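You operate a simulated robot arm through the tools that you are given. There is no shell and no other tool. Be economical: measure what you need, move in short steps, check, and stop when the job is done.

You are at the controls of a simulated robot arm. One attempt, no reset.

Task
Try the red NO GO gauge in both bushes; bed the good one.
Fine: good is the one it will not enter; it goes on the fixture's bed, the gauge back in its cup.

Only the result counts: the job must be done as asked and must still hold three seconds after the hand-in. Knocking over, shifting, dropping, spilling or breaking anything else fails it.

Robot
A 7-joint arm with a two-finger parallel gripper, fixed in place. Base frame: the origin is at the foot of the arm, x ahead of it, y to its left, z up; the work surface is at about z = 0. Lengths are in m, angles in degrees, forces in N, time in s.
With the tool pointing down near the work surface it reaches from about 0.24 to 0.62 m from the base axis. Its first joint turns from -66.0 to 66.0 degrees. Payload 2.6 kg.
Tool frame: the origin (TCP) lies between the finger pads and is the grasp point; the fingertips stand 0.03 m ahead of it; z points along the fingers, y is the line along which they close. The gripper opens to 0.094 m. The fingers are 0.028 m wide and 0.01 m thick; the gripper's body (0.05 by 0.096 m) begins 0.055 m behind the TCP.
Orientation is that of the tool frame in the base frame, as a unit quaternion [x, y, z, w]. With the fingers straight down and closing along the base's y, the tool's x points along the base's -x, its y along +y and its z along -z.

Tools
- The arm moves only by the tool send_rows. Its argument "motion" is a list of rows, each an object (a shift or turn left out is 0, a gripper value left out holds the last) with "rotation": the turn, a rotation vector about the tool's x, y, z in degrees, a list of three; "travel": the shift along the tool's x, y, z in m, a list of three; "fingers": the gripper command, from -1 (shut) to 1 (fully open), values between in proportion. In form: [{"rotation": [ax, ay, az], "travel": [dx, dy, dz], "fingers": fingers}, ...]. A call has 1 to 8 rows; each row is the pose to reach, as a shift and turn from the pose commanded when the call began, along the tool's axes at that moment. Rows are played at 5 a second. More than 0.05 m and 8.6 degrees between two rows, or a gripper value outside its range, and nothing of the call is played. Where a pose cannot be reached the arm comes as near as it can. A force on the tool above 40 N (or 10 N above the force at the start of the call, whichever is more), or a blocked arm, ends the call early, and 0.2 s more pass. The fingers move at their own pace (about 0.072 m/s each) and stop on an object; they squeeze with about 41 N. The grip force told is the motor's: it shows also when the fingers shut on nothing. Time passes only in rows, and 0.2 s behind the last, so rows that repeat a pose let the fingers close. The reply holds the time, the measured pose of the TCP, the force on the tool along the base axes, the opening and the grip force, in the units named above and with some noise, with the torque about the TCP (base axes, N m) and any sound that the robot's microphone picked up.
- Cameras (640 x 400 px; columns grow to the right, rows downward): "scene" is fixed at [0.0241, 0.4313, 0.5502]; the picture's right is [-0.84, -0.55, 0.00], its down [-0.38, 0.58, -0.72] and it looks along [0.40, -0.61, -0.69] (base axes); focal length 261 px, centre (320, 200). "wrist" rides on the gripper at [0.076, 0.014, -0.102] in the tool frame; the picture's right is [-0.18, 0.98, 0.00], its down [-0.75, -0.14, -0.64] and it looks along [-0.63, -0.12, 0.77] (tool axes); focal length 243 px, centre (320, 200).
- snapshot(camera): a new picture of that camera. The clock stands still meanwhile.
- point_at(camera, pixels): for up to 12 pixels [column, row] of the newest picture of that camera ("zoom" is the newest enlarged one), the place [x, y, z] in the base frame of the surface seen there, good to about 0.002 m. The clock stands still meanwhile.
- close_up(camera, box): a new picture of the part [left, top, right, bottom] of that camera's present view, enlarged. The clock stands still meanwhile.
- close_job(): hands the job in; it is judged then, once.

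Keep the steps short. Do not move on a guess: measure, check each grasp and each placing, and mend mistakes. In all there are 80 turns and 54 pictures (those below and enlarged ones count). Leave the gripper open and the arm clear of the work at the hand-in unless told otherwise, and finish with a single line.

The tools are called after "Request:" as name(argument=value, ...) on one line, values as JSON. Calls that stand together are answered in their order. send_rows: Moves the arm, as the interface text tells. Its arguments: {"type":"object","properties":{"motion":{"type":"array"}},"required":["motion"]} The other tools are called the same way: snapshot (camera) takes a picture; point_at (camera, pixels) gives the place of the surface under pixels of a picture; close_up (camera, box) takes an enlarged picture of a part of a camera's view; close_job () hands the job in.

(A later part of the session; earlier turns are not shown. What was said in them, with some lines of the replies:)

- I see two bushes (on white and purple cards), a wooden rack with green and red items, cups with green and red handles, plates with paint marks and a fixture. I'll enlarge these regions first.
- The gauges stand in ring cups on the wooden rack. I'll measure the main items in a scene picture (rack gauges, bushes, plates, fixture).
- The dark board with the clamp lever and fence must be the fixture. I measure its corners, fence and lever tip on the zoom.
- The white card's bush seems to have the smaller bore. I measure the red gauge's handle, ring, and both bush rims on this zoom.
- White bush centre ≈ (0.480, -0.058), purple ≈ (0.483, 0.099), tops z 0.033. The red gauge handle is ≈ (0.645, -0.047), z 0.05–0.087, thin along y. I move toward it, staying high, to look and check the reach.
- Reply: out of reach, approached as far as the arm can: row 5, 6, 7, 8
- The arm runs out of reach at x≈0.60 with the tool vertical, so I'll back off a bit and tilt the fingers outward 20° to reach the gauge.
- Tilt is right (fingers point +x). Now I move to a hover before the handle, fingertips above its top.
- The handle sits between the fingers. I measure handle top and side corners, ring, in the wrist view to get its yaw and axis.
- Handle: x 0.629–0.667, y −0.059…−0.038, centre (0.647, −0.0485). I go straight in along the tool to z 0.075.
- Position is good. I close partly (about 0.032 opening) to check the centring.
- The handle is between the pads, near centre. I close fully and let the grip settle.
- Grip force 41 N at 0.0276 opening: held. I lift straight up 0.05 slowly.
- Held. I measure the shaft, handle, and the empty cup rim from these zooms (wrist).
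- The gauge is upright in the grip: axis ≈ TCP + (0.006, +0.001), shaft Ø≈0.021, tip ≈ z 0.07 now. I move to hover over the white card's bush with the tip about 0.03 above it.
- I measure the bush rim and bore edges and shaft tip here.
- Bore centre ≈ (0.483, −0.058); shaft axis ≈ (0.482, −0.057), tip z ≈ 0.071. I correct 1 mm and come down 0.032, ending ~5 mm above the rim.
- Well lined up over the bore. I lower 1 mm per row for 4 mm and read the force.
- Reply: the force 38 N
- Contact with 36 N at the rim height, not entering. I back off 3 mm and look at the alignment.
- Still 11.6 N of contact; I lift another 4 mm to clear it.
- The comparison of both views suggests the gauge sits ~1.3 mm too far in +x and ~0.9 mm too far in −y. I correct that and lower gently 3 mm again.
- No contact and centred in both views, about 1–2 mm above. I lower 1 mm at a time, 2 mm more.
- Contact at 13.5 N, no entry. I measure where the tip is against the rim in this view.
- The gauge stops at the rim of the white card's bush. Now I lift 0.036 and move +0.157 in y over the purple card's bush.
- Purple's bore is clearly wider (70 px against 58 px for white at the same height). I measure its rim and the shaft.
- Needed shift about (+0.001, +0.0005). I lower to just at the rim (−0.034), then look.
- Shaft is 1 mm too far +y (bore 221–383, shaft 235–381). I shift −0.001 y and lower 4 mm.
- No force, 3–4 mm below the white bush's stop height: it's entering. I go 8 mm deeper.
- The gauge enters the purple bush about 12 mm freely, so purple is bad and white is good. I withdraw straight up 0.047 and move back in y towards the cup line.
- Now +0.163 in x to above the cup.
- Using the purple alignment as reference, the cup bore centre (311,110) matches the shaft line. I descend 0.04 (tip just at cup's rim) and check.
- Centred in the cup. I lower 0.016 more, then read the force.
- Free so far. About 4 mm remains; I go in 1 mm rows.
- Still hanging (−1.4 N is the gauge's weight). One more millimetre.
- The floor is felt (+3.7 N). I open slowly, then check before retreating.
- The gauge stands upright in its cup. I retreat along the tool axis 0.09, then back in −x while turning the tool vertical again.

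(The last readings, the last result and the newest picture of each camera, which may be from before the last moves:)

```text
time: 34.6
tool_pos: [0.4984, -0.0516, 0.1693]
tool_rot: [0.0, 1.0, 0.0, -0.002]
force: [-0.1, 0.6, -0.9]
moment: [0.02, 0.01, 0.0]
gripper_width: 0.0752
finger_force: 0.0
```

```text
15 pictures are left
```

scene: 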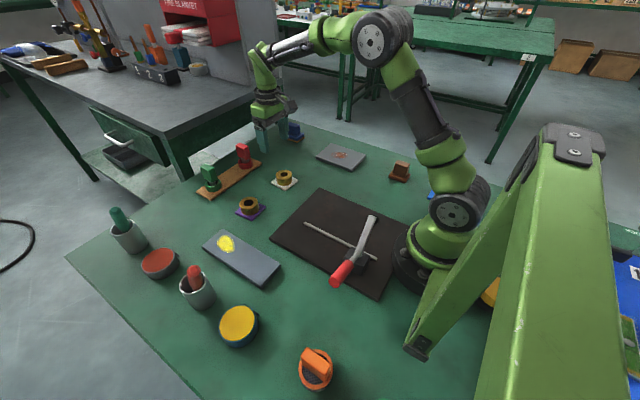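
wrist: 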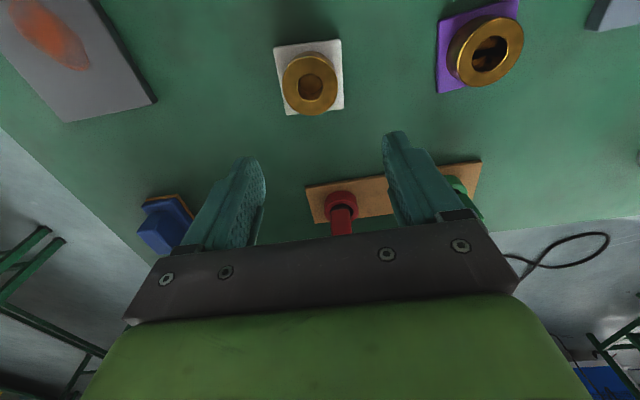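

Gauge is back. Now the white bush: I measure its rim in the wrist picture (around (310,83)).

Request:
point_at(camera="wrist", pixels=[[284, 84], [335, 82], [309, 54], [311, 113], [294, 84], [325, 83], [310, 68], [311, 99], [485, 50]])

```text
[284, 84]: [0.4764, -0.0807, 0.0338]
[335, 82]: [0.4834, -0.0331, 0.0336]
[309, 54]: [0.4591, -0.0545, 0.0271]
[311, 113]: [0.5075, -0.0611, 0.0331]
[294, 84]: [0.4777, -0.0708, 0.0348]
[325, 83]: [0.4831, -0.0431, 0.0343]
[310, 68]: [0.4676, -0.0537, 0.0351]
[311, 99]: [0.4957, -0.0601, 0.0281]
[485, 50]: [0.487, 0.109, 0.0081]
```

Centre (0.482, −0.0575). I open fully and come down over it to z 0.09, then 0.055.

Request:
send_rows(motion=[{"travel": [0.0164, -0.006, 0.02], "fingers": 1}, {"travel": [0.0164, -0.006, 0.06], "fingers": 1}, {"travel": [0.0164, -0.006, 0.09], "fingers": 1}, {"travel": [0.0164, -0.006, 0.105], "fingers": 1}, {"travel": [0.0164, -0.006, 0.105], "fingers": 1}])

Request:
snapshot(camera="wrist")

```text
time: 35.8
tool_pos: [0.4833, -0.0536, 0.0649]
tool_rot: [0.0, 1.0, 0.0, 0.0]
force: [0.5, -0.6, -0.7]
moment: [-0.04, -0.01, -0.01]
gripper_width: 0.0939
finger_force: 0.1
```

```text
14 pictures are left
```

wrist: 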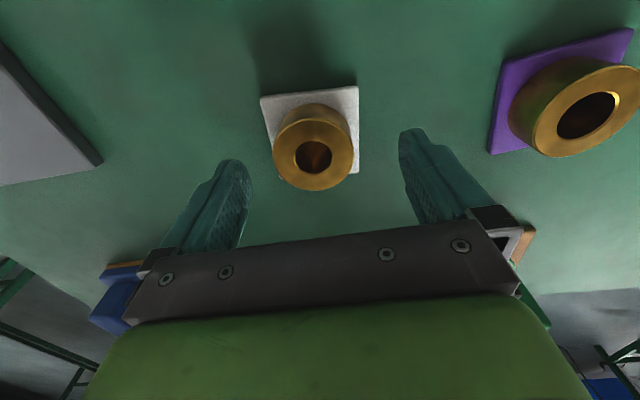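

Good placement between the fingers. I lower to z ≈ 0.043 and close gently to 0.06, then shut.

Request:
send_rows(motion=[{"travel": [0, 0, 0.008]}, {"travel": [0, 0, 0.016]}, {"travel": [0, 0, 0.0215]}, {"travel": [0, 0, 0.0215], "fingers": 0.35}, {"travel": [0, 0, 0.0215], "fingers": 0.2}, {"travel": [0, 0, 0.0215], "fingers": -0.1}, {"travel": [0, 0, 0.0215], "fingers": -1}, {"travel": [0, 0, 0.0215], "fingers": -1}])

```text
time: 37.6
tool_pos: [0.4834, -0.0565, 0.0426]
tool_rot: [0.0, 1.0, 0.001, 0.0]
force: [1.2, 0.7, 0.0]
moment: [-0.04, -0.03, -0.01]
gripper_width: 0.0531
finger_force: 41.2
```

Gripped at 0.053 m with 41 N. I lift 0.06 straight up and look.

Request:
send_rows(motion=[{"travel": [0, 0, -0.01]}, {"travel": [0, 0, -0.03]}, {"travel": [0, 0, -0.06]}, {"travel": [0, 0, -0.06]}])

Request:
snapshot(camera="scene")

```text
time: 38.6
tool_pos: [0.4829, -0.0561, 0.1035]
tool_rot: [0.0, 1.0, 0.0, 0.0]
force: [0.4, 0.4, -4.1]
moment: [-0.01, -0.02, 0.0]
gripper_width: 0.0529
finger_force: 40.5
```

```text
13 pictures are left
```

scene: 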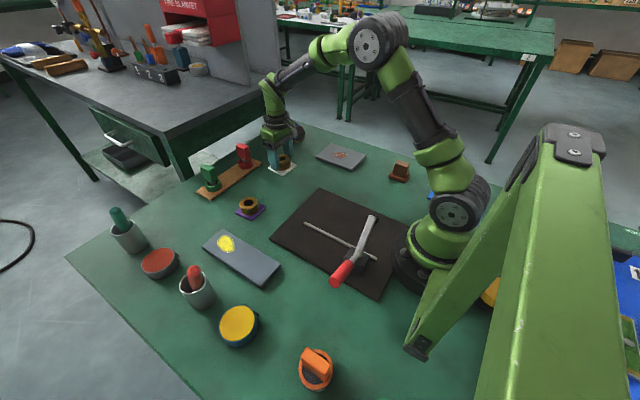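

The bush is lifted and its card stayed put. I carry it to the free part of the fixture's board, target (0.295, −0.005), at the same height.

Request:
send_rows(motion=[{"travel": [0.035, 0.0096, 0]}, {"travel": [0.075, 0.0206, 0]}, {"travel": [0.115, 0.0315, 0]}, {"travel": [0.155, 0.0425, 0]}, {"travel": [0.188, 0.0515, 0]}, {"travel": [0.188, 0.0515, 0]}, {"travel": [0.188, 0.0515, 0]}])

Request:
snapshot(camera="wrist")

Request:
snapshot(camera="scene")

```text
time: 40.2
tool_pos: [0.2931, -0.0051, 0.1051]
tool_rot: [0.0, 1.0, 0.0, 0.0]
force: [-0.3, -0.1, -2.8]
moment: [0.0, 0.05, 0.0]
gripper_width: 0.0526
finger_force: 41.0
```

```text
12 pictures are left
```

wrist: 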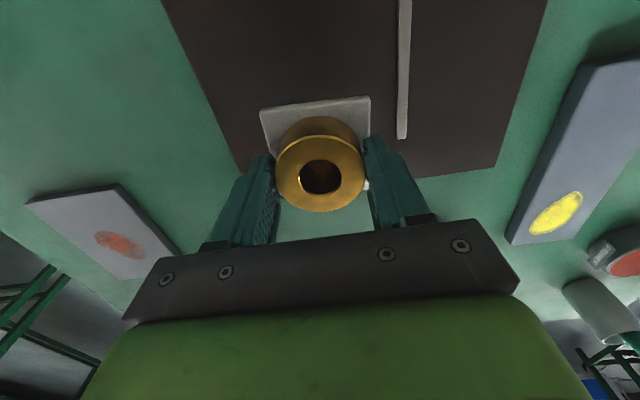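

```text
11 pictures are left
```

scene: 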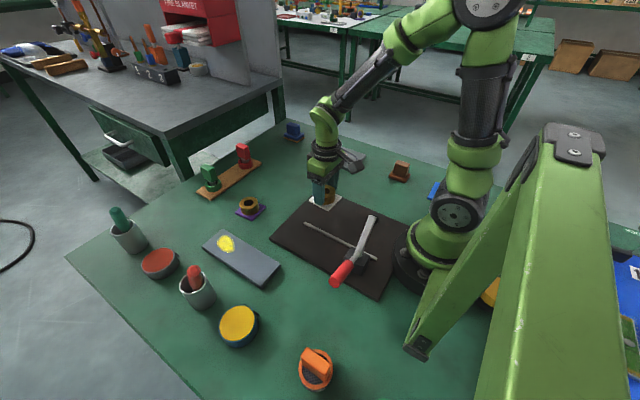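

The white plate came along — it seems to be part of the bush. I look closer to be sure how it hangs.

Request:
close_up(camera="scene", box=[290, 150, 370, 230])

```text
5.00 times, centred on (330, 190) of scene
```

zoom: 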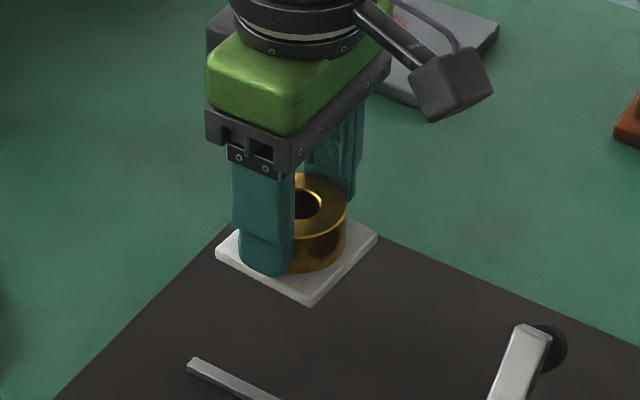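

The plate is rigidly the bush's foot, hanging level. I lower 0.045 over the board, then feel for contact.

Request:
send_rows(motion=[{"travel": [0, 0, 0.015]}, {"travel": [0, 0, 0.03]}, {"travel": [0, 0, 0.04]}, {"travel": [0, 0, 0.045]}, {"travel": [0, 0, 0.045]}])

```text
time: 41.4
tool_pos: [0.2942, -0.0054, 0.057]
tool_rot: [0.001, 1.0, -0.001, 0.0]
force: [0.3, 0.9, -3.0]
moment: [0.01, -0.01, -0.03]
gripper_width: 0.0528
finger_force: 41.1
```

Still hanging (−3 N); 3 mm more in small rows.

Request:
send_rows(motion=[{"travel": [0, 0, 0.001]}, {"travel": [0, 0, 0.002]}, {"travel": [0, 0, 0.003]}, {"travel": [0, 0, 0.003]}])

```text
time: 42.4
tool_pos: [0.2949, -0.0053, 0.0543]
tool_rot: [0.002, 1.0, 0.0, 0.001]
force: [-8.5, 1.1, 31.2]
moment: [-0.2, 0.34, -0.48]
gripper_width: 0.0526
finger_force: 40.7
```

Touched the board firmly (31 N). I ease back up 0.7 mm at a time before release.

Request:
send_rows(motion=[{"travel": [0, 0, -0.0005]}, {"travel": [0, 0, -0.001]}, {"travel": [0, 0, -0.001]}])

```text
time: 43.2
tool_pos: [0.2952, -0.0056, 0.0551]
tool_rot: [-0.001, 1.0, 0.0, 0.001]
force: [-3.3, 1.8, 20.6]
moment: [0.11, -0.34, -0.19]
gripper_width: 0.0527
finger_force: 40.7
```

Request:
send_rows(motion=[{"travel": [0, 0, -0.0005]}, {"travel": [0, 0, -0.0008]}, {"travel": [0, 0, -0.0008]}])

```text
time: 44.0
tool_pos: [0.2952, -0.0076, 0.0548]
tool_rot: [0.0, 1.0, 0.0, -0.002]
force: [-0.1, 0.1, -2.5]
moment: [0.01, -0.06, -0.01]
gripper_width: 0.0523
finger_force: 41.4
```

Just clear now; I lower 0.5 mm and open slowly.

Request:
send_rows(motion=[{"travel": [0, 0, 0.0005]}, {"travel": [0, 0, 0.0005], "fingers": 0.2}, {"travel": [0, 0, 0.0005], "fingers": 0.35}, {"travel": [0, 0, 0.0005], "fingers": 0.7}, {"travel": [0, 0, 0.0005], "fingers": 1}, {"travel": [0, 0, 0.0005], "fingers": 1}])

Request:
close_up(camera="scene", box=[290, 150, 370, 230])

```text
time: 45.4
tool_pos: [0.2958, -0.0067, 0.054]
tool_rot: [0.0, 1.0, 0.0, 0.0]
force: [0.3, 0.5, -0.2]
moment: [0.03, -0.01, 0.01]
gripper_width: 0.0942
finger_force: 0.0
```

```text
5.00 times, centred on (330, 190) of scene
```

zoom: 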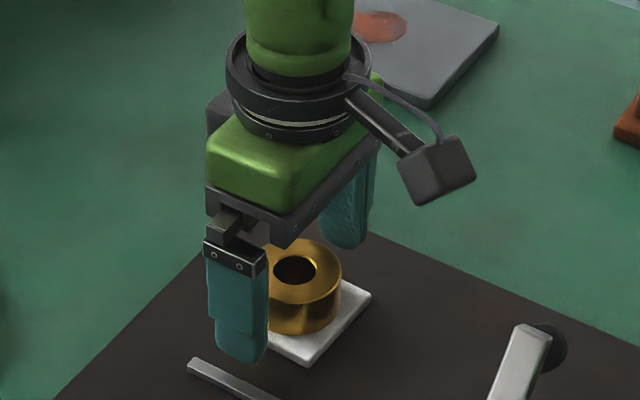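

The bush sits flat on the bed. I lift straight up, then move away forward, and check the whole scene.

Request:
send_rows(motion=[{"travel": [0, 0, -0.03]}, {"travel": [0, 0, -0.075]}, {"travel": [0, 0, -0.12]}, {"travel": [0, 0, -0.16]}, {"travel": [-0.04, -0.02, -0.18]}, {"travel": [-0.08, -0.04, -0.19]}, {"travel": [-0.1, -0.07, -0.2]}, {"travel": [-0.1, -0.07, -0.2]}])

Request:
snapshot(camera="scene")

Request:
close_up(camera="scene", box=[190, 120, 390, 250])

```text
time: 47.2
tool_pos: [0.3981, -0.0742, 0.255]
tool_rot: [0.0, 1.0, 0.0, 0.0]
force: [1.0, -0.8, -0.4]
moment: [0.01, -0.01, 0.03]
gripper_width: 0.0941
finger_force: 0.0
```

```text
8 pictures are left
```

scene: 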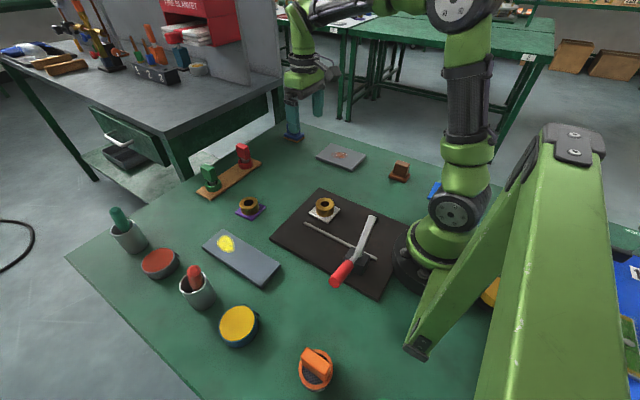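

```text
3.08 times, centred on (290, 185) of scene
```

zoom: 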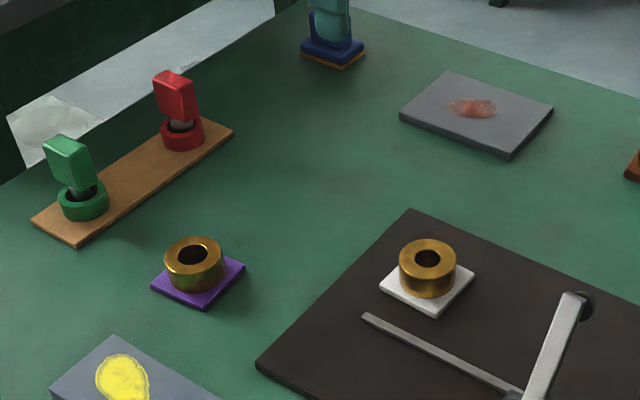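

The bush stands on the bed, the red gauge is in its cup, the purple bush looks to be in its place, and the gripper is open and clear. I hand in.

Request:
close_job()

```text
The job is handed in.
```

The red NO GO gauge entered the purple bush but stopped at the rim of the white one, so the white bush is now on the fixture's bed, the gauge is back in its cup, and the job is handed in.
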